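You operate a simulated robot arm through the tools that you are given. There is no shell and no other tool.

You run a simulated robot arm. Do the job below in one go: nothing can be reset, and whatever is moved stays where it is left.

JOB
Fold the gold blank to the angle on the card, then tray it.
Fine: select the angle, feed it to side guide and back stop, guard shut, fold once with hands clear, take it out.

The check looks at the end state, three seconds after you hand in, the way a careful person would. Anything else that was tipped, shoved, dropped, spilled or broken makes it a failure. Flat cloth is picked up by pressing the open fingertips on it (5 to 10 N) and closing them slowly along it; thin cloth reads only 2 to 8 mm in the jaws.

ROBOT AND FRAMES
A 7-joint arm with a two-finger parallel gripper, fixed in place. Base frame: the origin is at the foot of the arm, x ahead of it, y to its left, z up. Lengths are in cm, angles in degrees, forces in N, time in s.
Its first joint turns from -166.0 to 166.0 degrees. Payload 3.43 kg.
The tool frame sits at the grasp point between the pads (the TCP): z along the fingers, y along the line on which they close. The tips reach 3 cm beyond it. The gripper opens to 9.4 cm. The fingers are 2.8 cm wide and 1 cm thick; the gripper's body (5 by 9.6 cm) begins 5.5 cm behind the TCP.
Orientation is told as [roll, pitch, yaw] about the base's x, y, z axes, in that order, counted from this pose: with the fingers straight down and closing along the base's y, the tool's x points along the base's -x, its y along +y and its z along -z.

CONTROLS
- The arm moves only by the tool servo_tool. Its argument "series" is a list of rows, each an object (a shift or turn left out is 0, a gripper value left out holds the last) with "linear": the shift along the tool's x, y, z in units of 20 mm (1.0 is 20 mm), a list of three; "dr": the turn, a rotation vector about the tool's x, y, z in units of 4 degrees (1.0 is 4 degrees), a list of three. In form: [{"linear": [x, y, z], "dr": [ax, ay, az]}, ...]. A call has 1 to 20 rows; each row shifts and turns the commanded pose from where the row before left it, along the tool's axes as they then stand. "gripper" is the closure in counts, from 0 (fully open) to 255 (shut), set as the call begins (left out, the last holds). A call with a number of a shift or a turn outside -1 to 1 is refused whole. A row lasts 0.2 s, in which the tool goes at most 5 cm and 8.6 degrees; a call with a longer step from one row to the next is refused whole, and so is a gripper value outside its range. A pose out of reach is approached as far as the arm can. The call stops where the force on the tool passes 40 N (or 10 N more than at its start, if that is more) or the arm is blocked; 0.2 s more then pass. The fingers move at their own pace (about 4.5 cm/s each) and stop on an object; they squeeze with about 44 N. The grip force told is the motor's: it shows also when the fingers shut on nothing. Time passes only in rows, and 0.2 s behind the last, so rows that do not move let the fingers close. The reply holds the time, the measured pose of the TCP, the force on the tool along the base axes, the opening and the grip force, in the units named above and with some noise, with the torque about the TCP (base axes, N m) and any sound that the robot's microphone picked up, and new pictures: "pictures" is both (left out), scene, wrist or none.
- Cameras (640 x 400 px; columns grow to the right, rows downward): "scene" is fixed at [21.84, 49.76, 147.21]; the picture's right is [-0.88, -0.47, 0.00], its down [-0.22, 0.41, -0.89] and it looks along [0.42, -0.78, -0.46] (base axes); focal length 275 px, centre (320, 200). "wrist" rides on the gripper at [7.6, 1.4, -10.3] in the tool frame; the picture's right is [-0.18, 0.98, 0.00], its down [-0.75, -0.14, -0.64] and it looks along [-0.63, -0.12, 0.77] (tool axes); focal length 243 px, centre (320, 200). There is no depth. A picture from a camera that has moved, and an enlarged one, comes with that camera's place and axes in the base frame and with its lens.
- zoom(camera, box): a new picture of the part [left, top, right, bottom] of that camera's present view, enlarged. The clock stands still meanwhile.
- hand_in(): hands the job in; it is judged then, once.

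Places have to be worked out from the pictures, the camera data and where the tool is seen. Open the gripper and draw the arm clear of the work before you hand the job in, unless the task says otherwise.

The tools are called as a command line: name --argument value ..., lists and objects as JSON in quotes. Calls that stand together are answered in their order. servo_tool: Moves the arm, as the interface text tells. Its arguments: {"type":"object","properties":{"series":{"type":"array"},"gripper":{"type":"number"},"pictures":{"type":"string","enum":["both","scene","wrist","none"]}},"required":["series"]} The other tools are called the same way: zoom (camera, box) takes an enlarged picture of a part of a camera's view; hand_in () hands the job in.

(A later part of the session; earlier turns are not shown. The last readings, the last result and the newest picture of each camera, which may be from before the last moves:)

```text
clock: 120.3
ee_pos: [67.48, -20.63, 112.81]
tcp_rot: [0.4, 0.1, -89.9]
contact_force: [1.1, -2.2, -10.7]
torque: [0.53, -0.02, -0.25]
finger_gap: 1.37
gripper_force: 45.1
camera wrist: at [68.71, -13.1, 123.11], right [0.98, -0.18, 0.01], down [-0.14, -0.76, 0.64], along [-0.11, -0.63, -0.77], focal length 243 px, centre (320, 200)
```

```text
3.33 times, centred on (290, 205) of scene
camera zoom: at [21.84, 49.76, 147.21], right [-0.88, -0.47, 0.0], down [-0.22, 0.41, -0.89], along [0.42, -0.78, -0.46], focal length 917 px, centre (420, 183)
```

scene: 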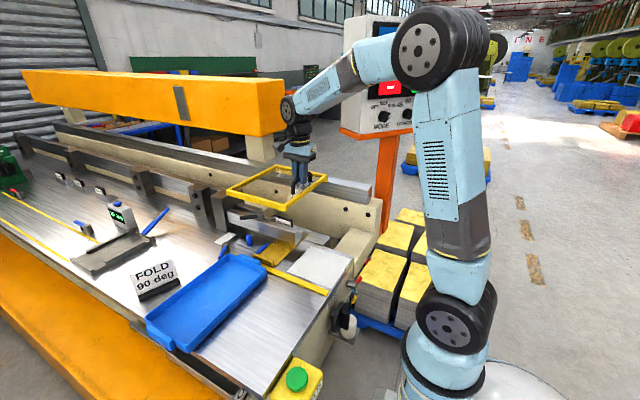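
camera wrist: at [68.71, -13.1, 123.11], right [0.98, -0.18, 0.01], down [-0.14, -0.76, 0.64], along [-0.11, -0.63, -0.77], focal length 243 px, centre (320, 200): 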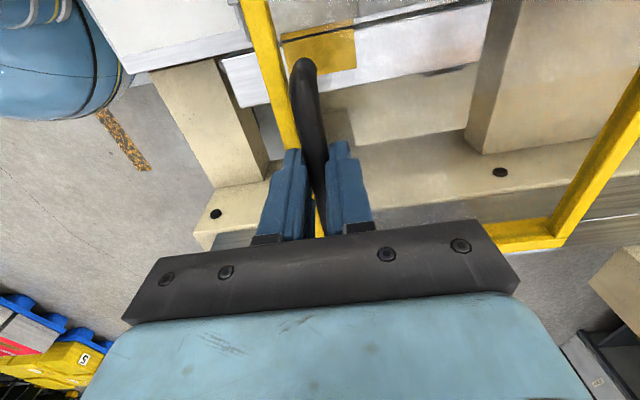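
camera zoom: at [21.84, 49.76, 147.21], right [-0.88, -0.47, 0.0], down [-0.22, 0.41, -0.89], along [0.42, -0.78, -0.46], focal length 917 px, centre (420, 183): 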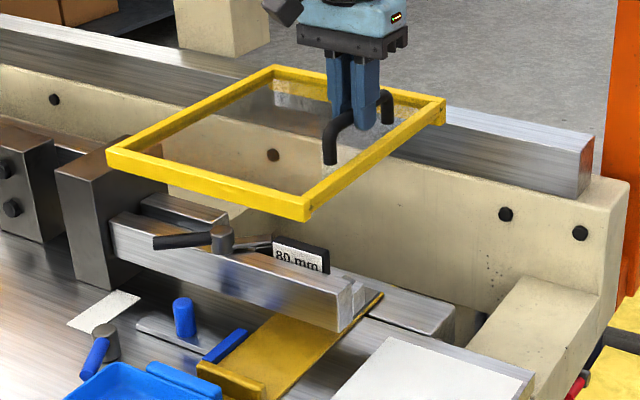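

servo_tool --series '[{"linear": [0, 0.3, 0]}, {"linear": [0, 0.3, 0]}, {"linear": [0, 0.3, 0]}, {"linear": [0, 0.3, 0]}, {"linear": [0, 0.3, 0]}, {"linear": [0, 0.3, 0]}, {"linear": [0, 0.3, 0]}, {"linear": [0, 0.3, 0]}, {"linear": [0, 0.3, 0]}, {"linear": [0, 0.3, 0]}, {"linear": [0, 0.3, 0]}, {"linear": [0, 0.3, 0]}]'

zoom --camera "scene" --box '[340, 10, 480, 135]'

```text
clock: 122.9
ee_pos: [74.6, -20.62, 112.85]
tcp_rot: [0.3, 0.1, -89.8]
contact_force: [1.3, -1.3, -9.8]
torque: [0.34, 0.0, -0.29]
finger_gap: 1.38
gripper_force: 44.9
camera wrist: at [75.94, -13.09, 123.11], right [0.98, -0.18, 0.01], down [-0.14, -0.75, 0.64], along [-0.11, -0.63, -0.77], focal length 243 px, centre (320, 200)
```

scene: 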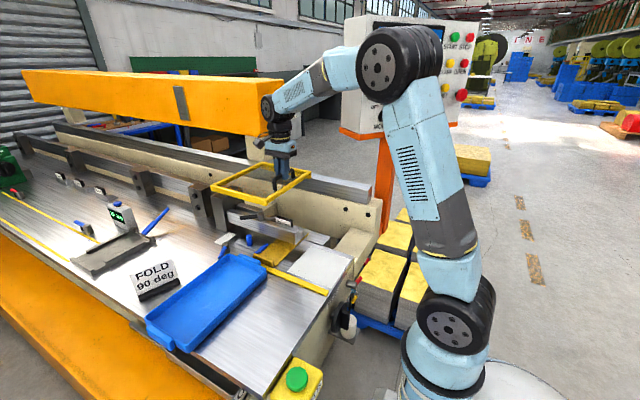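
wrist: 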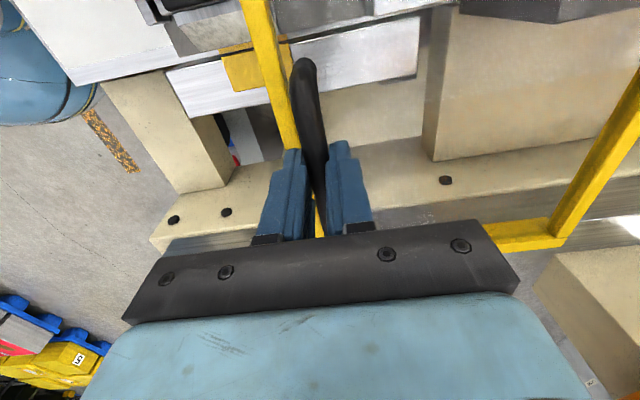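

```text
3.20 times, centred on (410, 72) of scene
camera zoom: at [21.84, 49.76, 147.21], right [-0.88, -0.47, 0.0], down [-0.22, 0.41, -0.89], along [0.42, -0.78, -0.46], focal length 881 px, centre (32, 608)
```

zoom: 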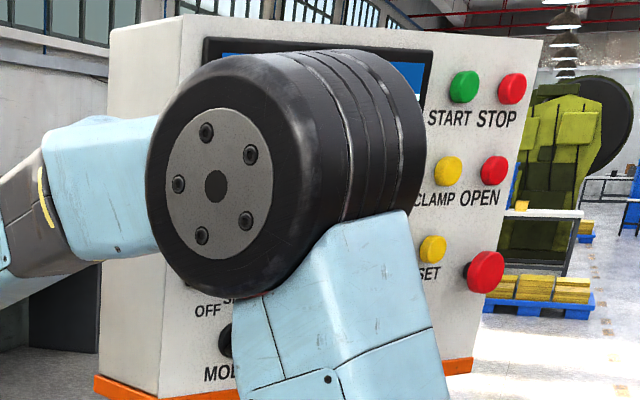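

With 16 cm of travel the guard has completely uncovered the folding station, so +x is open and the original −x end, over the station, is shut. I'll slide it back to that end stop.

servo_tool --series '[{"linear": [0, -0.4, 0]}, {"linear": [0, -0.5, 0]}, {"linear": [0, -0.5, 0]}, {"linear": [0, -0.5, 0]}, {"linear": [0, -0.5, 0]}, {"linear": [0, -0.5, 0]}, {"linear": [0, -0.5, 0]}, {"linear": [0, -0.5, 0]}, {"linear": [0, -0.5, 0]}, {"linear": [0, -0.5, 0]}, {"linear": [0, -0.5, 0]}, {"linear": [0, -0.5, 0]}, {"linear": [0, -0.5, 0]}, {"linear": [0, -0.5, 0]}, {"linear": [0, -0.4, 0]}, {"linear": [0, -0.3, 0]}, {"linear": [0, -0.2, 0]}]' --pictures "none"

servo_tool --series '[{"linear": [0, -0.1, 0]}, {"linear": [0, -0.1, 0]}, {"linear": [0, -0.1, 0]}, {"linear": [0, -0.05, 0]}, {"linear": [0, -0.05, 0]}, {}]'

```text
clock: 126.5
ee_pos: [58.84, -20.61, 112.71]
tcp_rot: [0.4, 0.1, -89.9]
contact_force: [-3.1, -4.4, 2.5]
torque: [-1.0, 0.0, -0.18]
finger_gap: 1.37
gripper_force: 45.1
```

```text
clock: 127.8
ee_pos: [58.59, -20.52, 112.79]
tcp_rot: [0.7, 0.0, -89.9]
contact_force: [13.7, -3.8, -17.2]
torque: [-0.11, -0.29, -0.3]
finger_gap: 1.35
gripper_force: 45.0
stopped in row 6: the force on the tool passed its limit at 42 N (the readings are from after the stop); the commanded pose is now the measured one
camera wrist: at [59.72, -13.07, 123.11], right [0.98, -0.18, 0.01], down [-0.15, -0.75, 0.64], along [-0.11, -0.63, -0.77], focal length 243 px, centre (320, 200)
```

scene: 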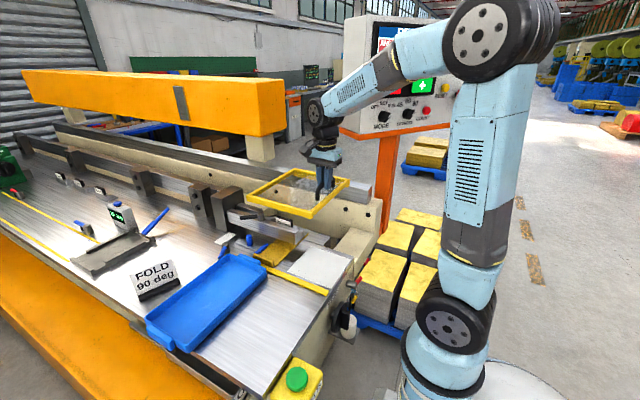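
wrist: 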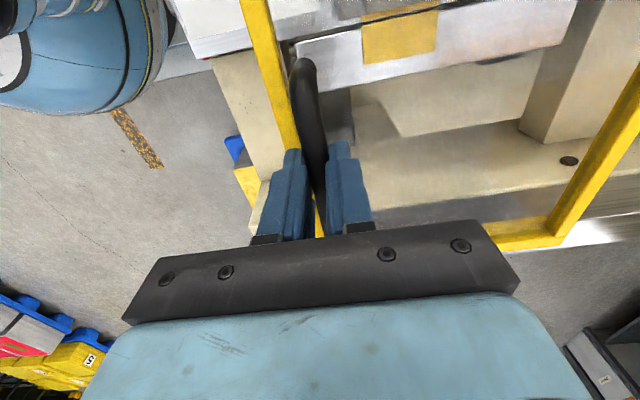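

The guard is firmly back at its shut stop (42 N). I'll let go of the handle and rise clear, then look at the green button box.

servo_tool --series '[{}, {}, {}, {"linear": [0, 0, -0.3]}, {"linear": [0, 0, -0.6]}, {"linear": [0, 0, -1]}, {"linear": [0, 0, -1]}, {"linear": [0, 0, -1]}, {"linear": [0, 0, -1]}]' --gripper 150

zoom --camera "scene" --box '[260, 350, 340, 400]'

zoom --camera "scene" --box '[200, 145, 380, 265]'

zoom --camera "scene" --box '[340, 10, 480, 135]'

```text
clock: 129.8
ee_pos: [58.14, -20.62, 122.62]
tcp_rot: [0.8, 0.0, -89.9]
contact_force: [-0.1, 0.1, 0.9]
torque: [-0.03, 0.01, 0.03]
finger_gap: 3.89
gripper_force: 0.1
camera wrist: at [59.35, -13.02, 133.04], right [0.98, -0.18, 0.01], down [-0.15, -0.75, 0.64], along [-0.11, -0.63, -0.77], focal length 243 px, centre (320, 200)
```

scene: 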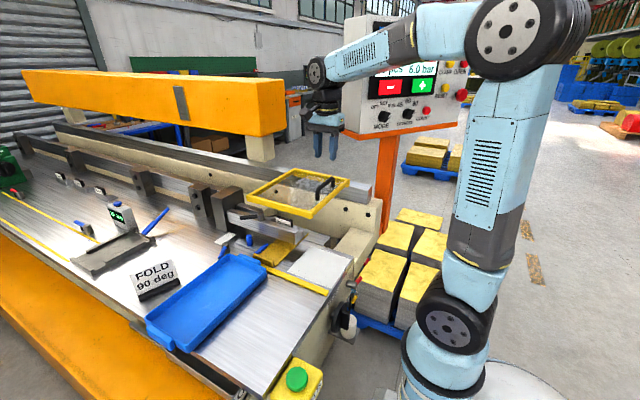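
wrist: 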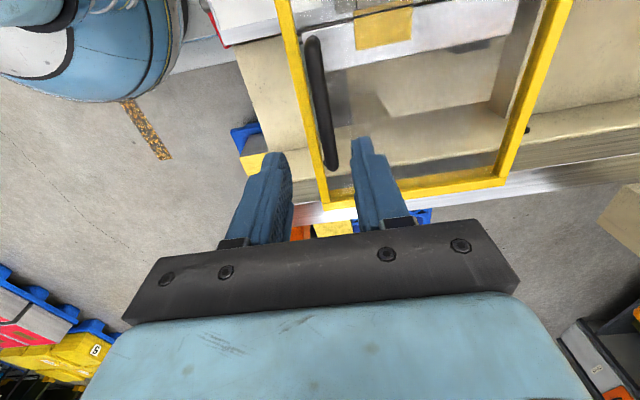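

```text
8.00 times, centred on (300, 375) of scene
camera zoom: at [21.84, 49.76, 147.21], right [-0.88, -0.47, 0.0], down [-0.22, 0.41, -0.89], along [0.42, -0.78, -0.46], focal length 2202 px, centre (480, -1200)
```

zoom: 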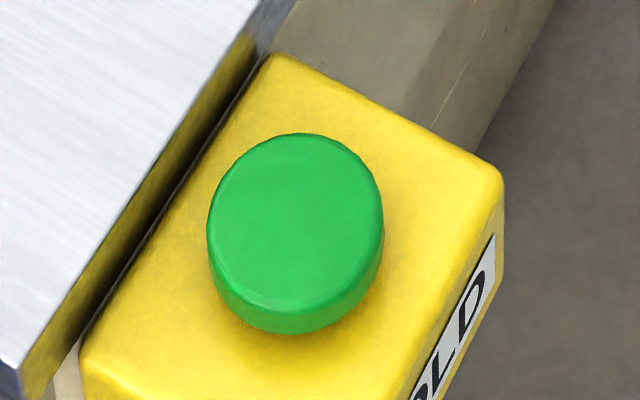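

```text
3.33 times, centred on (290, 205) of scene
camera zoom: at [21.84, 49.76, 147.21], right [-0.88, -0.47, 0.0], down [-0.22, 0.41, -0.89], along [0.42, -0.78, -0.46], focal length 917 px, centre (420, 183)
```

zoom: 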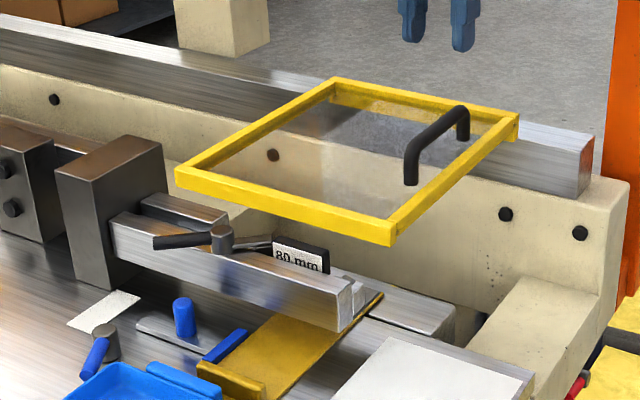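

```text
3.20 times, centred on (410, 72) of scene
camera zoom: at [21.84, 49.76, 147.21], right [-0.88, -0.47, 0.0], down [-0.22, 0.41, -0.89], along [0.42, -0.78, -0.46], focal length 881 px, centre (32, 608)
```

zoom: 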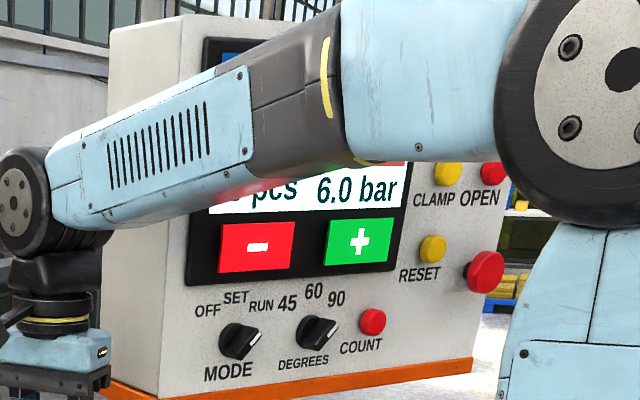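

Guard is back exactly as it was and the blank hasn't moved. Now I'll take the hand well clear, around to above the green FOLD button box near (41, 24), and view it and the panel.

servo_tool --series '[{"linear": [0.92, -0.28, 0], "dr": [0, 0, -1]}, {"linear": [0.938, -0.215, 0], "dr": [0, 0, -1]}, {"linear": [0.95, -0.149, 0], "dr": [0, 0, -1]}, {"linear": [0.958, -0.082, 0], "dr": [0, 0, -1]}, {"linear": [0.961, -0.015, 0], "dr": [0, 0, -1]}, {"linear": [0.961, 0.051, 0], "dr": [0, 0, -1]}, {"linear": [0.955, 0.119, 0], "dr": [0, 0, -1]}, {"linear": [0.944, 0.184, 0], "dr": [0, 0, -1]}, {"linear": [0.929, 0.25, 0], "dr": [0, 0, -1]}, {"linear": [0.909, 0.314, 0], "dr": [0, 0, -1]}, {"linear": [0.885, 0.377, 0], "dr": [0, 0, -1]}, {"linear": [0.856, 0.438, 0], "dr": [0, 0, -1]}, {"linear": [0.823, 0.496, 0], "dr": [0, 0, -1]}, {"linear": [0.787, 0.553, 0], "dr": [0, 0, -1]}, {"linear": [0.746, 0.606, 0], "dr": [0, 0, -1]}, {"linear": [0.702, 0.657, 0], "dr": [0, 0, -1]}, {"linear": [0.655, 0.704, 0], "dr": [0, 0, -1]}, {"linear": [0.605, 0.748, 0], "dr": [0, 0, -1]}, {"linear": [0.551, 0.788, 0], "dr": [0, 0, -1]}, {"linear": [0.494, 0.825, 0], "dr": [0, 0, -1]}]' --gripper 255

zoom --camera "scene" --box '[340, 10, 480, 135]'

```text
clock: 134.0
ee_pos: [46.78, 16.43, 122.52]
tcp_rot: [0.2, -0.7, -9.9]
contact_force: [0.5, -1.1, 0.3]
torque: [0.05, 0.03, 0.0]
finger_gap: 0.02
gripper_force: 32.9
camera wrist: at [39.37, 18.97, 132.79], right [0.35, 0.94, 0.0], down [0.71, -0.27, 0.65], along [0.61, -0.22, -0.76], focal length 243 px, centre (320, 200)
```

scene: 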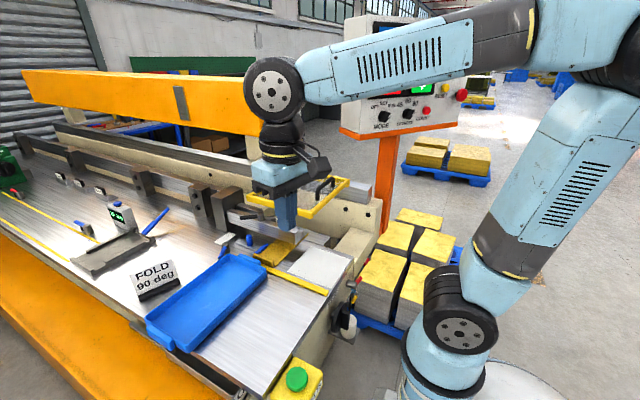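
wrist: 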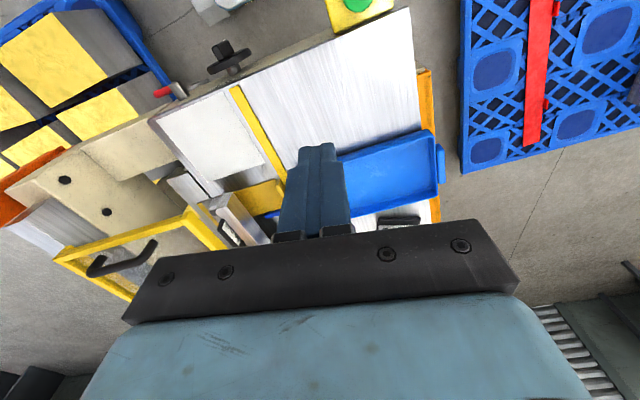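

```text
3.20 times, centred on (410, 72) of scene
camera zoom: at [21.84, 49.76, 147.21], right [-0.88, -0.47, 0.0], down [-0.22, 0.41, -0.89], along [0.42, -0.78, -0.46], focal length 881 px, centre (32, 608)
```

zoom: 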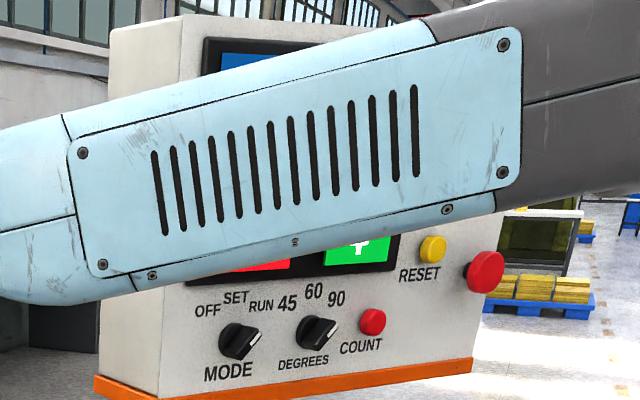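

I'll move above the button so the wrist camera sees it properly.

servo_tool --series '[{"linear": [0.322, 0.456, 0.875]}, {"linear": [0.322, 0.456, 0.875]}, {"linear": [0.322, 0.456, 0.875]}, {"linear": [0.322, 0.456, 0.875]}, {"linear": [0.322, 0.456, 0.875]}, {"linear": [0.322, 0.456, 0.875]}, {"linear": [0.322, 0.456, 0.875]}, {"linear": [0.322, 0.456, 0.875]}]'

zoom --camera "scene" --box '[340, 10, 480, 135]'

zoom --camera "wrist" --box '[240, 20, 400, 180]'

```text
clock: 135.8
ee_pos: [43.27, 24.48, 108.63]
tcp_rot: [0.2, -0.7, -9.8]
contact_force: [-0.2, -0.2, 0.9]
torque: [0.02, 0.0, -0.01]
finger_gap: 0.0
gripper_force: 32.7
camera wrist: at [35.88, 27.05, 118.82], right [0.35, 0.94, 0.0], down [0.71, -0.27, 0.65], along [0.61, -0.22, -0.76], focal length 243 px, centre (320, 200)
```

scene: 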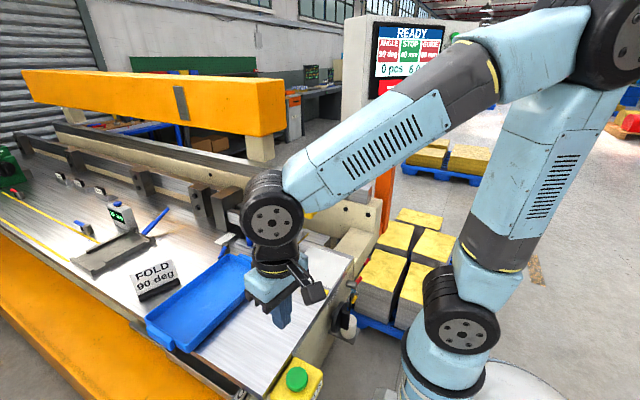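
wrist: 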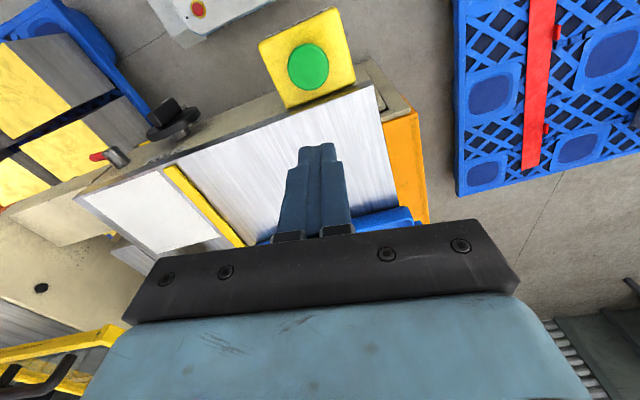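

```text
3.20 times, centred on (410, 72) of scene
camera zoom: at [21.84, 49.76, 147.21], right [-0.88, -0.47, 0.0], down [-0.22, 0.41, -0.89], along [0.42, -0.78, -0.46], focal length 881 px, centre (32, 608)
```

zoom: 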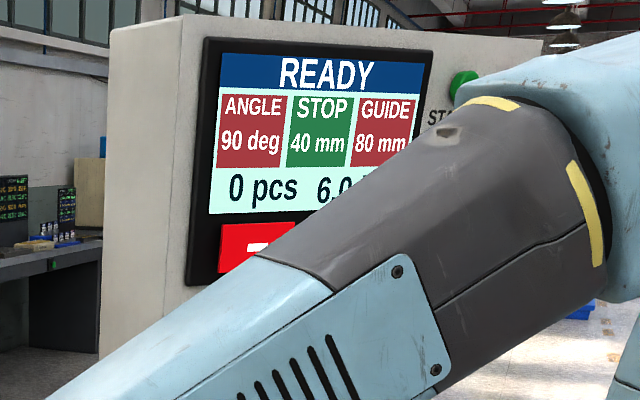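

```text
2.50 times, centred on (320, 100) of wrist
camera zoom: at [35.88, 27.05, 118.82], right [0.35, 0.94, 0.0], down [0.71, -0.27, 0.65], along [0.61, -0.22, -0.76], focal length 606 px, centre (320, 450)
```

zoom: 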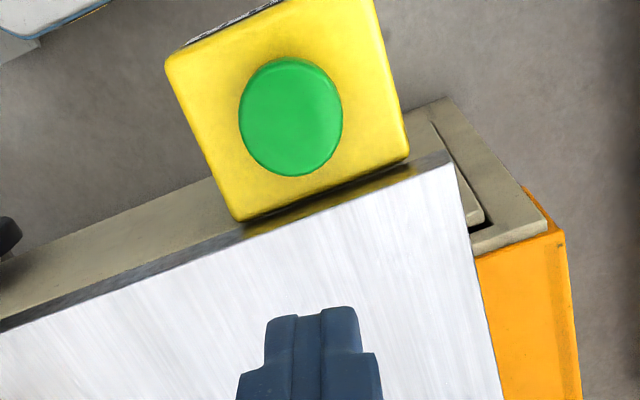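

Panel: READY, 90 deg, 40 mm, 80 mm; the green cell is probably just the currently selected field. The button top triangulates to (40.7, 24.2, 91.9). I'll lower the closed fingertips over it, slightly outward to stay in reach, and stop just above.

servo_tool --series '[{"linear": [0.14, -0.007, 0.967]}, {"linear": [0.14, -0.007, 0.967]}, {"linear": [0.14, -0.007, 0.967]}, {"linear": [0.14, -0.007, 0.967]}, {"linear": [0.14, -0.007, 0.967]}, {"linear": [0.14, -0.007, 0.967]}]'

zoom --camera "wrist" --box '[230, 60, 410, 220]'

zoom --camera "scene" --box '[240, 320, 340, 400]'

```text
clock: 137.2
ee_pos: [41.79, 24.55, 97.12]
tcp_rot: [0.1, -0.6, -9.9]
contact_force: [0.2, -0.8, 0.1]
torque: [-0.02, -0.03, 0.01]
finger_gap: 0.0
gripper_force: 32.6
camera wrist: at [34.31, 27.18, 107.19], right [0.35, 0.94, 0.0], down [0.71, -0.27, 0.65], along [0.61, -0.22, -0.76], focal length 243 px, centre (320, 200)
```

scene: 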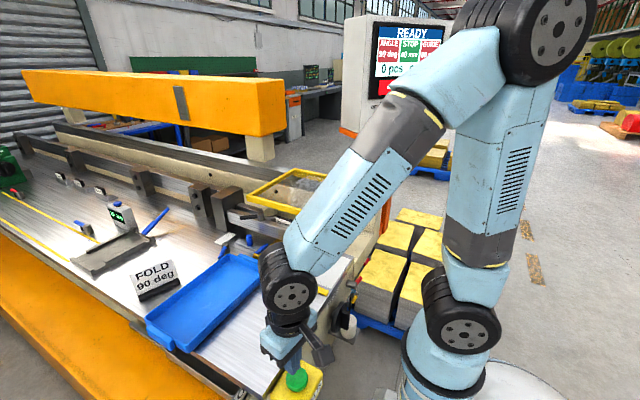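
wrist: 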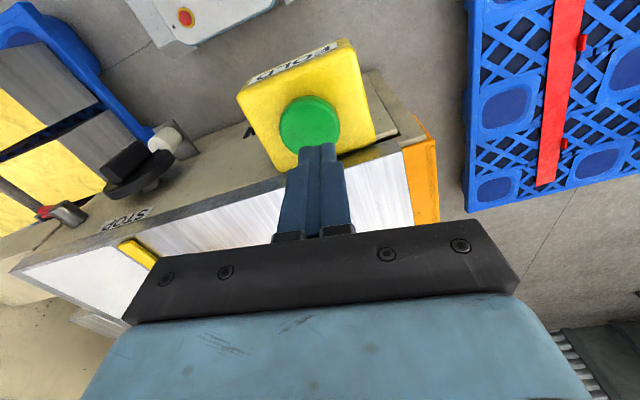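

```text
2.50 times, centred on (320, 140) of wrist
camera zoom: at [34.31, 27.18, 107.19], right [0.35, 0.94, 0.0], down [0.71, -0.27, 0.65], along [0.61, -0.22, -0.76], focal length 606 px, centre (320, 350)
```

zoom: 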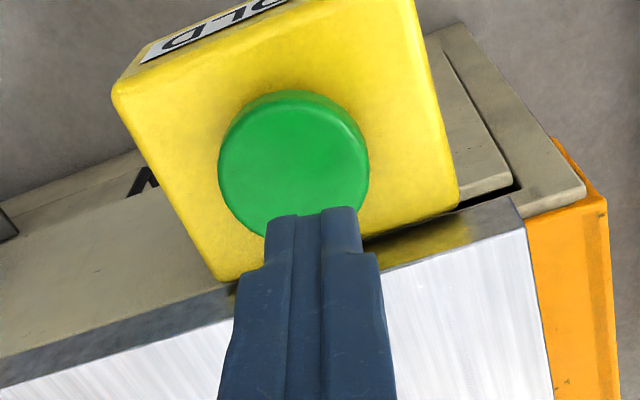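

```text
5.00 times, centred on (290, 360) of scene
camera zoom: at [21.84, 49.76, 147.21], right [-0.88, -0.47, 0.0], down [-0.22, 0.41, -0.89], along [0.42, -0.78, -0.46], focal length 1376 px, centre (470, -600)
```

zoom: 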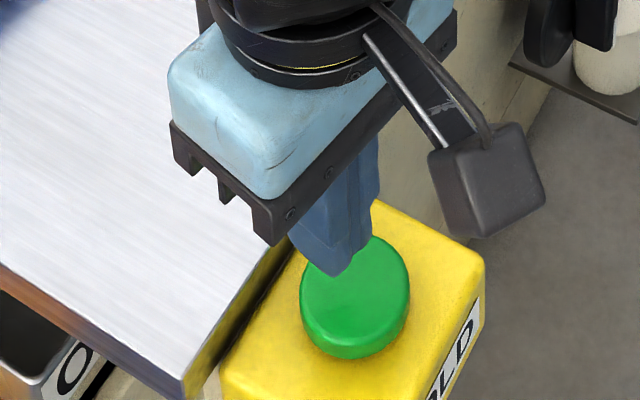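

The label reads FOLD and the fingertips are over the button. Pressing down slowly, once.

servo_tool --series '[{"linear": [0, 0, 0.25]}, {"linear": [0, 0, 0.25]}, {"linear": [0, 0, 0.25]}, {"linear": [0, 0, 0.25]}, {"linear": [0, 0, 0.1]}, {"linear": [0, 0, 0.1]}, {"linear": [0, 0, 0.1]}, {"linear": [0, 0, 0.1]}]'

```text
clock: 139.0
ee_pos: [41.83, 24.43, 94.07]
tcp_rot: [0.2, -0.7, -9.9]
contact_force: [0.3, -0.1, 0.3]
torque: [-0.02, 0.01, 0.0]
finger_gap: 0.01
gripper_force: 32.9
camera wrist: at [34.4, 27.15, 104.33], right [0.35, 0.94, 0.0], down [0.71, -0.27, 0.65], along [0.61, -0.23, -0.76], focal length 243 px, centre (320, 200)
```

scene: 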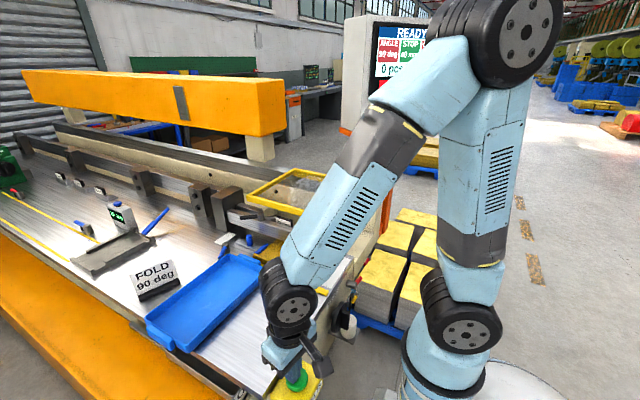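
wrist: 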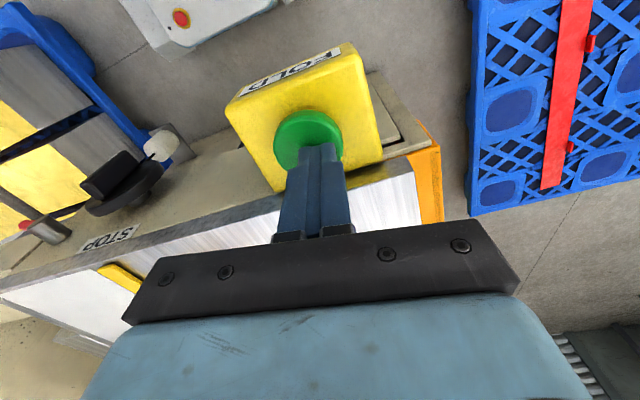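

zoom --camera "wrist" --box '[250, 80, 370, 200]'

zoom --camera "scene" --box '[260, 345, 330, 400]'

```text
3.33 times, centred on (310, 140) of wrist
camera zoom: at [34.4, 27.15, 104.33], right [0.35, 0.94, 0.0], down [0.71, -0.27, 0.65], along [0.61, -0.23, -0.76], focal length 809 px, centre (353, 400)
```

zoom: 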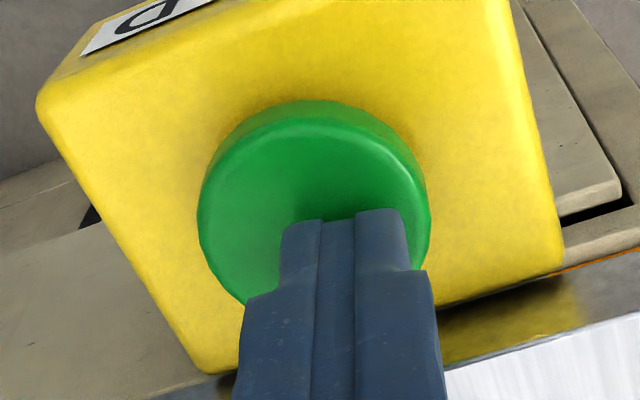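

```text
7.27 times, centred on (295, 372) of scene
camera zoom: at [21.84, 49.76, 147.21], right [-0.88, -0.47, 0.0], down [-0.22, 0.41, -0.89], along [0.42, -0.78, -0.46], focal length 2002 px, centre (502, -1054)
```

zoom: 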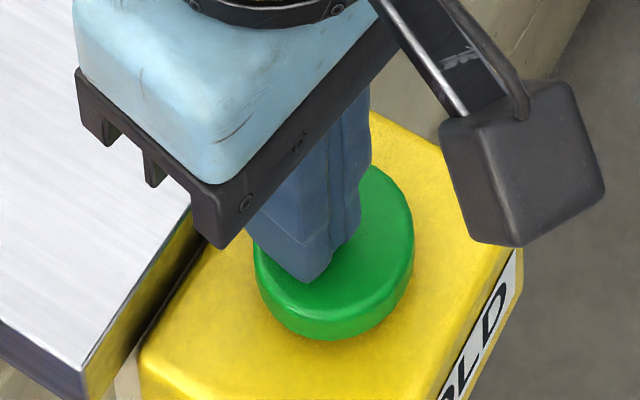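

The tips are just above the button's surface. Continuing down in 1 mm steps.

servo_tool --series '[{"linear": [0, 0, 0.06]}, {"linear": [0, 0, 0.06]}, {"linear": [0, 0, 0.06]}, {"linear": [0, 0, 0.06]}, {"linear": [0, 0, 0.06]}, {"linear": [0, 0, 0.06]}]'

```text
clock: 140.4
ee_pos: [41.77, 24.55, 93.33]
tcp_rot: [0.1, -0.7, -10.0]
contact_force: [2.0, 2.0, 12.1]
torque: [0.04, 0.11, -0.02]
finger_gap: 0.0
gripper_force: 32.6
heard: click
camera wrist: at [34.38, 27.1, 103.55], right [0.35, 0.94, 0.0], down [0.71, -0.27, 0.65], along [0.61, -0.22, -0.76], focal length 243 px, centre (320, 200)
```

scene: 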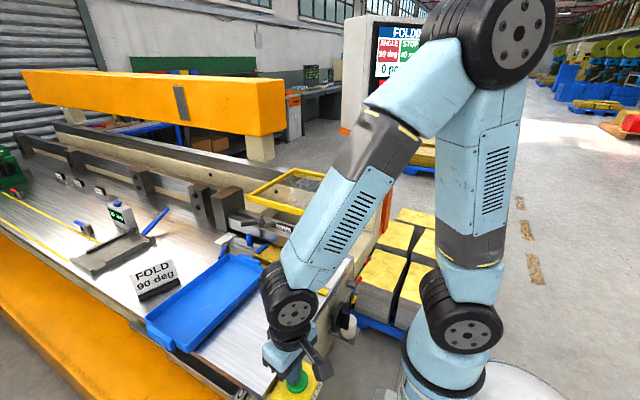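
wrist: 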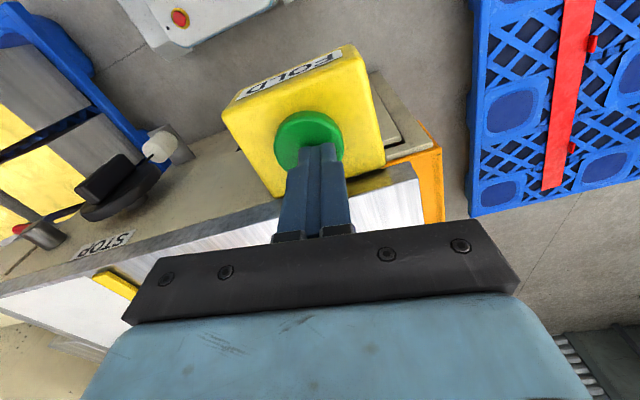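

A click, and the panel header changed to "FOLD…". I'll hold still for a couple of seconds and watch the cycle.

servo_tool --series '[{}, {}, {}, {}, {}, {}, {}, {}]' --pictures "scene"

zoom --camera "scene" --box '[200, 150, 340, 270]'

zoom --camera "scene" --box '[340, 10, 480, 135]'

```text
clock: 142.2
ee_pos: [41.84, 24.49, 93.35]
tcp_rot: [0.2, -0.6, -9.9]
contact_force: [5.7, 2.8, 15.9]
torque: [0.06, 0.02, 0.0]
finger_gap: 0.01
gripper_force: 32.7
```

scene: 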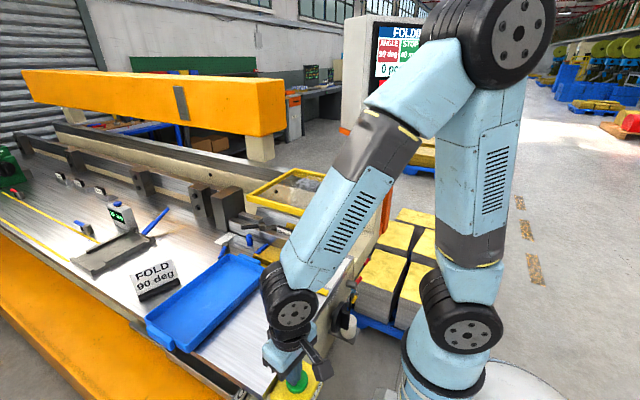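

```text
3.33 times, centred on (270, 210) of scene
camera zoom: at [21.84, 49.76, 147.21], right [-0.88, -0.47, 0.0], down [-0.22, 0.41, -0.89], along [0.42, -0.78, -0.46], focal length 917 px, centre (487, 167)
```

zoom: 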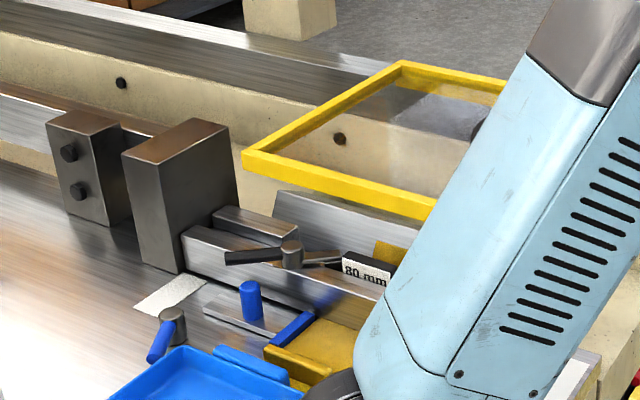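

```text
3.20 times, centred on (410, 72) of scene
camera zoom: at [21.84, 49.76, 147.21], right [-0.88, -0.47, 0.0], down [-0.22, 0.41, -0.89], along [0.42, -0.78, -0.46], focal length 881 px, centre (32, 608)
```

zoom: 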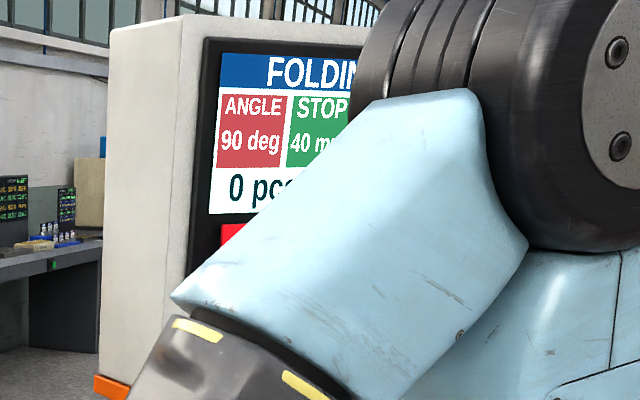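

"FOLDING": the clamp is down and the leaf has swung up with the gold flange against it. Waiting for the cycle to finish.

servo_tool --series '[{}, {}, {}, {}, {}, {}, {}, {}, {}, {}]' --pictures "scene"

zoom --camera "scene" --box '[200, 150, 340, 270]'

zoom --camera "scene" --box '[340, 10, 480, 135]'

```text
clock: 144.4
ee_pos: [41.89, 24.49, 93.34]
tcp_rot: [0.1, -0.7, -9.9]
contact_force: [4.3, 2.5, 15.6]
torque: [0.1, 0.06, -0.04]
finger_gap: 0.01
gripper_force: 33.1
```

scene: 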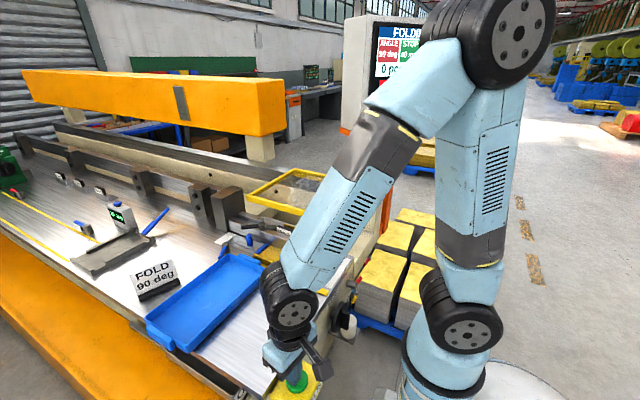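

```text
3.33 times, centred on (270, 210) of scene
camera zoom: at [21.84, 49.76, 147.21], right [-0.88, -0.47, 0.0], down [-0.22, 0.41, -0.89], along [0.42, -0.78, -0.46], focal length 917 px, centre (487, 167)
```

zoom: 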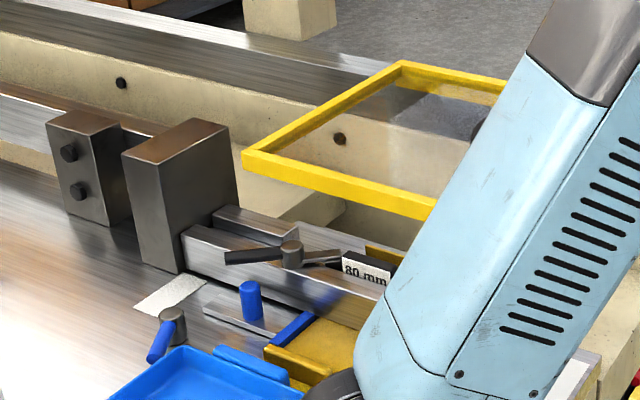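

```text
3.20 times, centred on (410, 72) of scene
camera zoom: at [21.84, 49.76, 147.21], right [-0.88, -0.47, 0.0], down [-0.22, 0.41, -0.89], along [0.42, -0.78, -0.46], focal length 881 px, centre (32, 608)
```

zoom: 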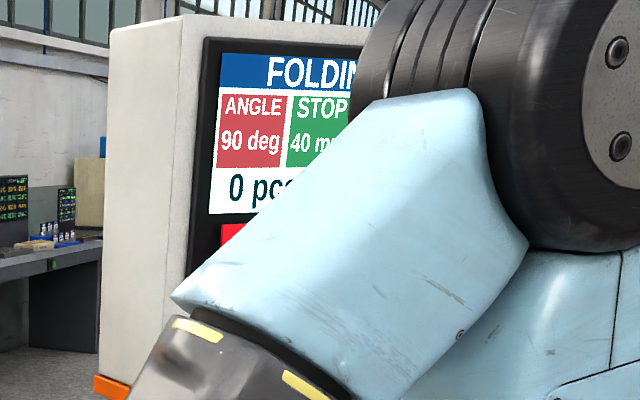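

The leaf has gone back down and the flange stands up. I'll release the button now by rising a little and see the cycle end.

servo_tool --series '[{"linear": [0, 0, -0.3]}, {"linear": [0, 0, -0.6]}, {"linear": [0, 0, -0.8]}, {}, {}, {}, {}, {}]'

zoom --camera "scene" --box '[200, 150, 340, 270]'

zoom --camera "scene" --box '[340, 10, 480, 135]'

```text
clock: 146.2
ee_pos: [41.7, 24.6, 96.68]
tcp_rot: [0.1, -0.7, -9.9]
contact_force: [0.5, 0.1, -0.5]
torque: [-0.01, 0.04, 0.0]
finger_gap: 0.0
gripper_force: 32.8
camera wrist: at [34.25, 27.13, 106.92], right [0.35, 0.94, 0.0], down [0.71, -0.27, 0.65], along [0.61, -0.22, -0.76], focal length 243 px, centre (320, 200)
```

scene: 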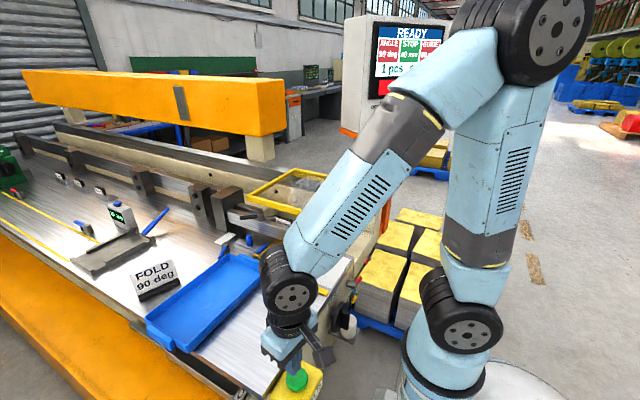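
wrist: 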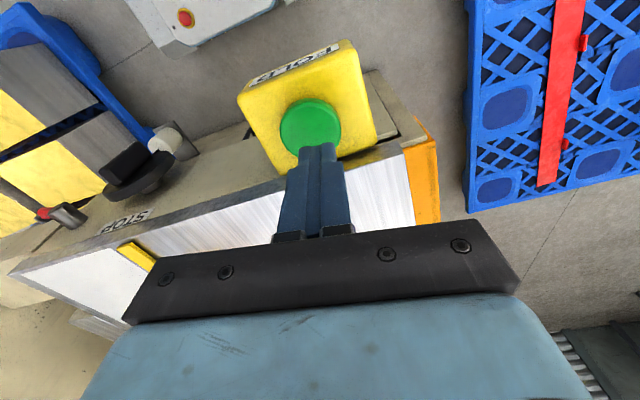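

```text
3.33 times, centred on (270, 210) of scene
camera zoom: at [21.84, 49.76, 147.21], right [-0.88, -0.47, 0.0], down [-0.22, 0.41, -0.89], along [0.42, -0.78, -0.46], focal length 917 px, centre (487, 167)
```

zoom: 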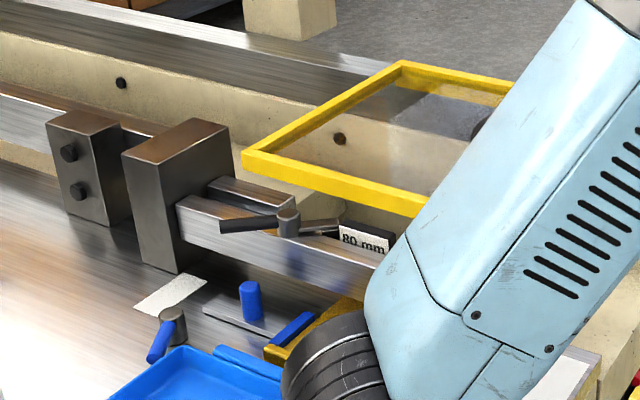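

```text
3.20 times, centred on (410, 72) of scene
camera zoom: at [21.84, 49.76, 147.21], right [-0.88, -0.47, 0.0], down [-0.22, 0.41, -0.89], along [0.42, -0.78, -0.46], focal length 881 px, centre (32, 608)
```

zoom: 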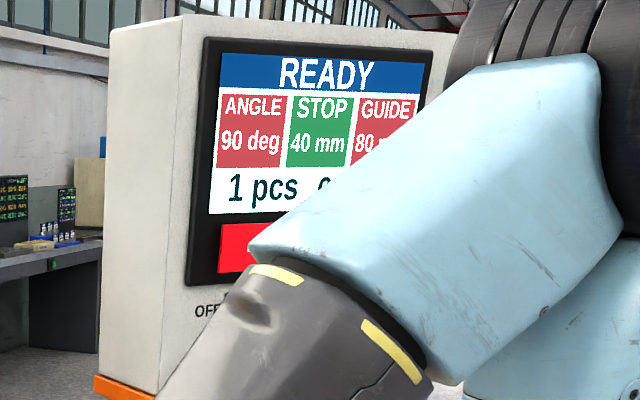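

Panel: READY, 1 pcs. The cycle is complete and the clamp has reopened. Now I'll rise and go back over the lip to take the piece out.

servo_tool --series '[{"linear": [0, 0, -1], "dr": [0, 0, -1]}, {"linear": [0, 0, -1], "dr": [0, 0, -1]}, {"linear": [0, 0, -1], "dr": [0, 0, -0.5]}, {"linear": [0, 0, -1]}, {"linear": [0, 0, -1]}, {"linear": [0, 0, -1]}, {"linear": [0, 0, -1]}, {"linear": [0, 0, -1]}, {"linear": [-1, -1, 0]}, {"linear": [-1, -1, 0]}, {"linear": [-1, -1, 0]}, {"linear": [-1, -1, 0]}, {"linear": [-1, -1, 0]}, {"linear": [-1, -1, 0]}, {"linear": [-1, -1, 0]}, {"linear": [-1, -1, 0]}, {"linear": [-1, -1, 0]}, {"linear": [-1, -1, 0]}, {"linear": [-1, -1, 0]}, {"linear": [-0.8, -0.8, 0]}]' --gripper 150

zoom --camera "wrist" --box '[60, 40, 400, 240]'

zoom --camera "scene" --box '[210, 170, 350, 275]'

```text
clock: 150.4
ee_pos: [65.23, 0.93, 112.92]
tcp_rot: [0.1, -0.7, 0.3]
contact_force: [-0.3, 0.2, -0.4]
torque: [0.0, -0.02, -0.04]
finger_gap: 3.86
gripper_force: 0.1
camera wrist: at [57.51, 2.22, 123.16], right [0.18, 0.98, 0.0], down [0.75, -0.14, 0.65], along [0.64, -0.12, -0.76], focal length 243 px, centre (320, 200)
```

scene: 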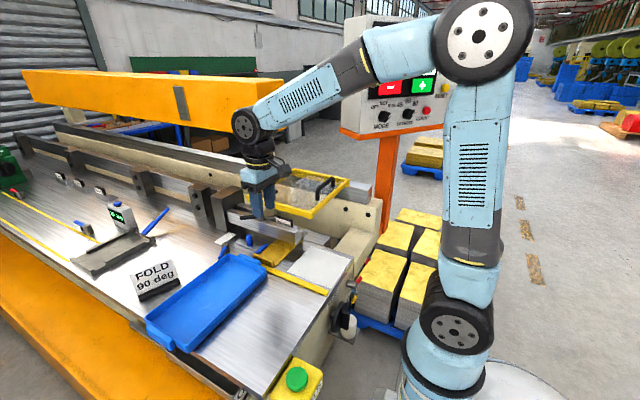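
wrist: 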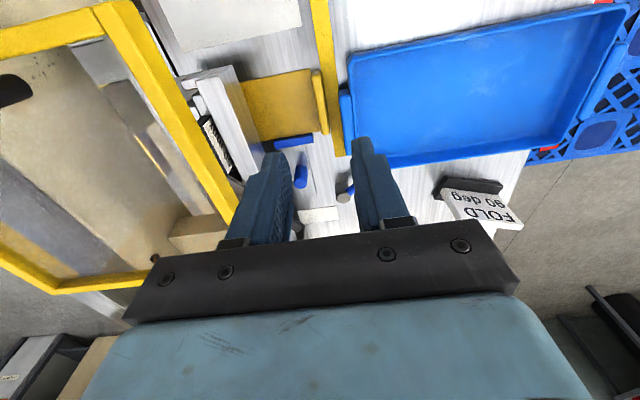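

```text
1.88 times, centred on (230, 140) of wrist
camera zoom: at [57.51, 2.22, 123.16], right [0.18, 0.98, 0.0], down [0.75, -0.14, 0.65], along [0.64, -0.12, -0.76], focal length 457 px, centre (489, 313)
```

zoom: 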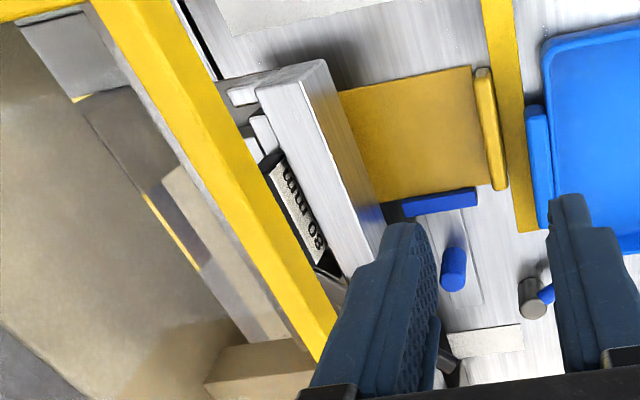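

```text
3.81 times, centred on (280, 222) of scene
camera zoom: at [21.84, 49.76, 147.21], right [-0.88, -0.47, 0.0], down [-0.22, 0.41, -0.89], along [0.42, -0.78, -0.46], focal length 1048 px, centre (472, 114)
```

zoom: 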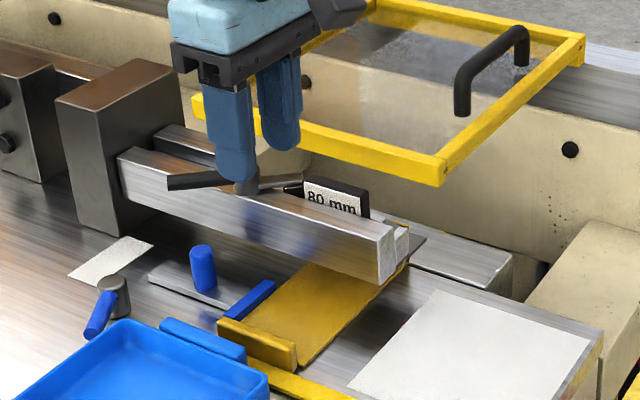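

The flange now shows edge-on from above, standing up behind the nose. I'll narrow the fingers to 2.1 cm as before and descend onto the lip's −x end.

servo_tool --series '[{"linear": [-0.235, -0.135, 0]}, {}, {"linear": [0, 0, 1]}, {"linear": [0, 0, 1]}, {"linear": [0, 0, 1]}, {"linear": [0, 0, 1]}, {"linear": [0, 0, 1]}, {"linear": [0, 0, 1]}, {"linear": [0, 0, 1]}]' --gripper 198

zoom --camera "wrist" --box '[240, 90, 400, 230]'

```text
clock: 152.4
ee_pos: [65.75, 0.71, 99.15]
tcp_rot: [0.0, -0.7, 0.1]
contact_force: [-0.3, -0.3, 0.2]
torque: [0.01, 0.0, 0.0]
finger_gap: 2.12
gripper_force: 0.1
camera wrist: at [58.02, 2.05, 109.36], right [0.18, 0.98, 0.0], down [0.75, -0.14, 0.65], along [0.64, -0.12, -0.76], focal length 243 px, centre (320, 200)
```

scene: 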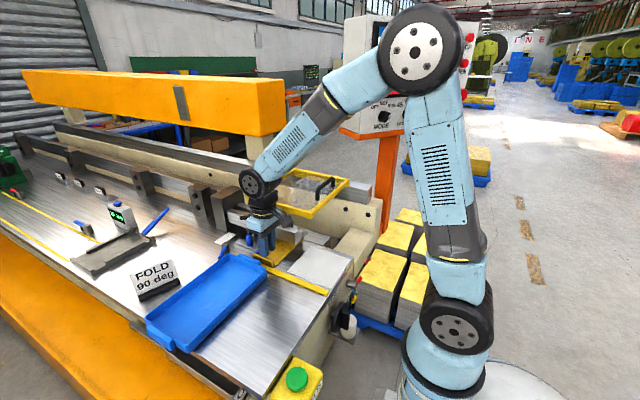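
wrist: 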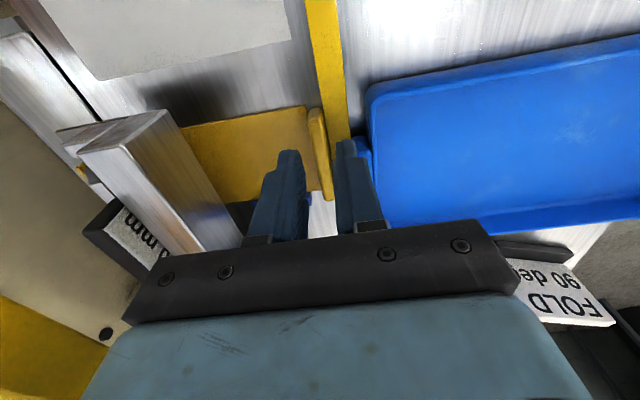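

```text
2.86 times, centred on (320, 160) of wrist
camera zoom: at [58.02, 2.05, 109.36], right [0.18, 0.98, 0.0], down [0.75, -0.14, 0.65], along [0.64, -0.12, -0.76], focal length 693 px, centre (320, 314)
```

zoom: 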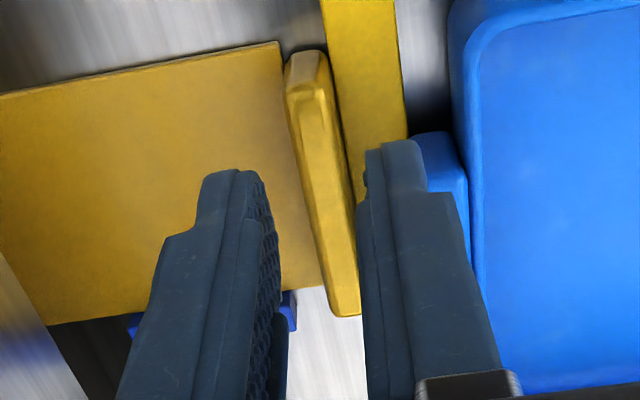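

The lip is centred between the fingers at that depth. Descending the last 3.9 cm and gripping.

servo_tool --series '[{"linear": [0, 0, 0.5]}, {"linear": [0, 0, 0.5]}, {"linear": [0, 0, 0.5]}, {"linear": [0, 0, 0.4]}]' --pictures "none"

servo_tool --series '[{}, {}, {}, {}]' --gripper 255 --pictures "wrist"

```text
clock: 153.4
ee_pos: [65.91, 0.61, 95.3]
tcp_rot: [0.0, -0.7, 0.1]
contact_force: [0.7, -0.3, 0.3]
torque: [-0.01, 0.0, 0.01]
finger_gap: 2.11
gripper_force: 0.0
```

```text
clock: 154.4
ee_pos: [65.91, 0.58, 95.42]
tcp_rot: [0.1, -0.7, 0.2]
contact_force: [0.2, -9.6, -1.1]
torque: [-0.37, 0.09, -0.19]
finger_gap: 1.06
gripper_force: 43.8
camera wrist: at [58.1, 1.96, 105.52], right [0.18, 0.98, 0.0], down [0.75, -0.14, 0.65], along [0.64, -0.12, -0.76], focal length 243 px, centre (320, 200)
```

wrist: 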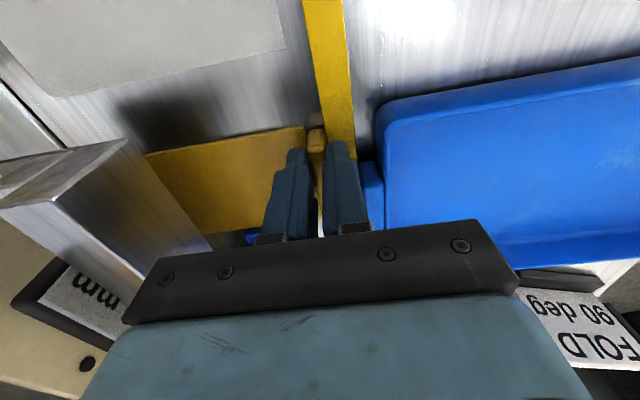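

Gripped. Backing 1.5 mm off the stop, lifting 2 mm and sliding the folded piece out sideways (−x) from under the clamp.

servo_tool --series '[{"linear": [0, -0.075, -0.05]}, {"linear": [0, 0, -0.05]}, {"linear": [0.2, 0, 0]}, {"linear": [0.3, 0, 0]}, {"linear": [0.4, 0, 0]}, {"linear": [0.4, 0, 0]}]'

zoom --camera "wrist" --box '[0, 100, 220, 280]'

zoom --camera "scene" --box '[240, 190, 350, 275]'

```text
clock: 155.8
ee_pos: [63.36, 0.51, 95.57]
tcp_rot: [0.0, -0.7, 0.0]
contact_force: [-0.1, 0.8, 0.0]
torque: [0.06, 0.02, -0.02]
finger_gap: 1.05
gripper_force: 43.9
camera wrist: at [55.53, 1.81, 105.66], right [0.18, 0.98, 0.0], down [0.75, -0.14, 0.65], along [0.64, -0.12, -0.76], focal length 243 px, centre (320, 200)
```

scene: 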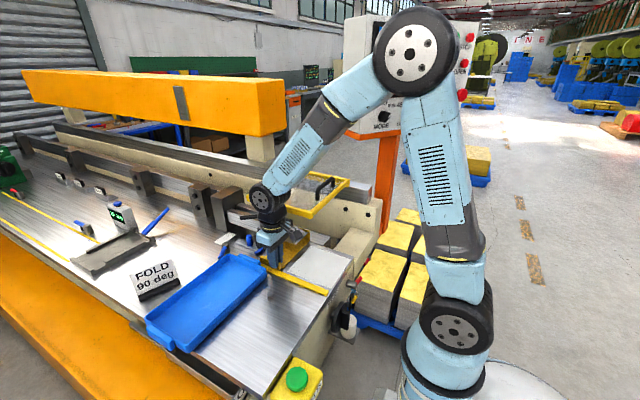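
wrist: 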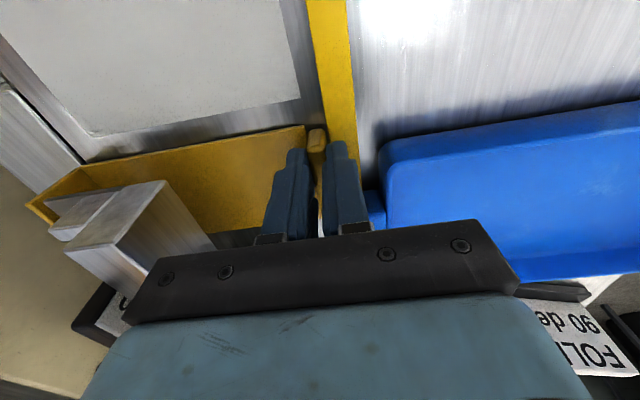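

```text
2.22 times, centred on (110, 190) of wrist
camera zoom: at [55.53, 1.81, 105.66], right [0.18, 0.98, 0.0], down [0.75, -0.14, 0.65], along [0.64, -0.12, -0.76], focal length 539 px, centre (787, 222)
```

zoom: 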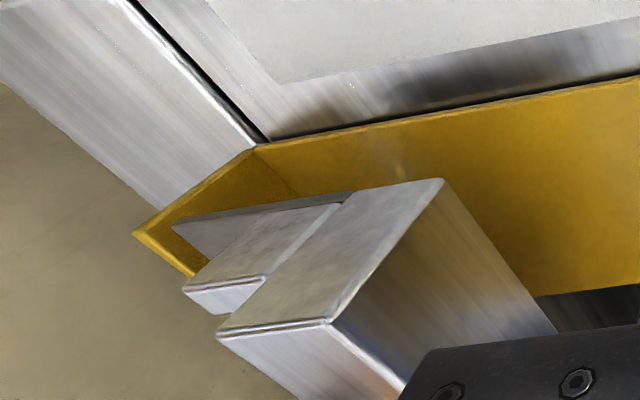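

```text
4.71 times, centred on (295, 232) of scene
camera zoom: at [21.84, 49.76, 147.21], right [-0.88, -0.47, 0.0], down [-0.22, 0.41, -0.89], along [0.42, -0.78, -0.46], focal length 1295 px, centre (438, 47)
```

zoom: 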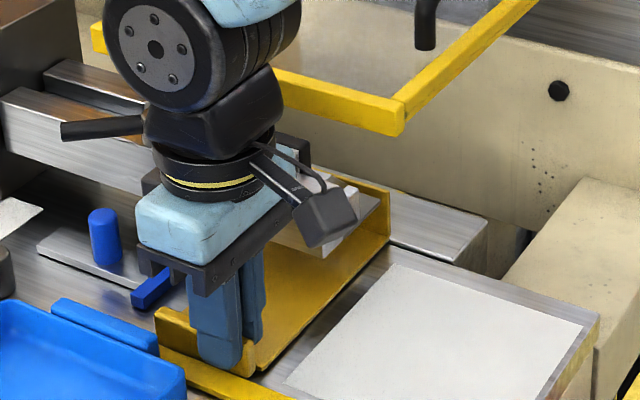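

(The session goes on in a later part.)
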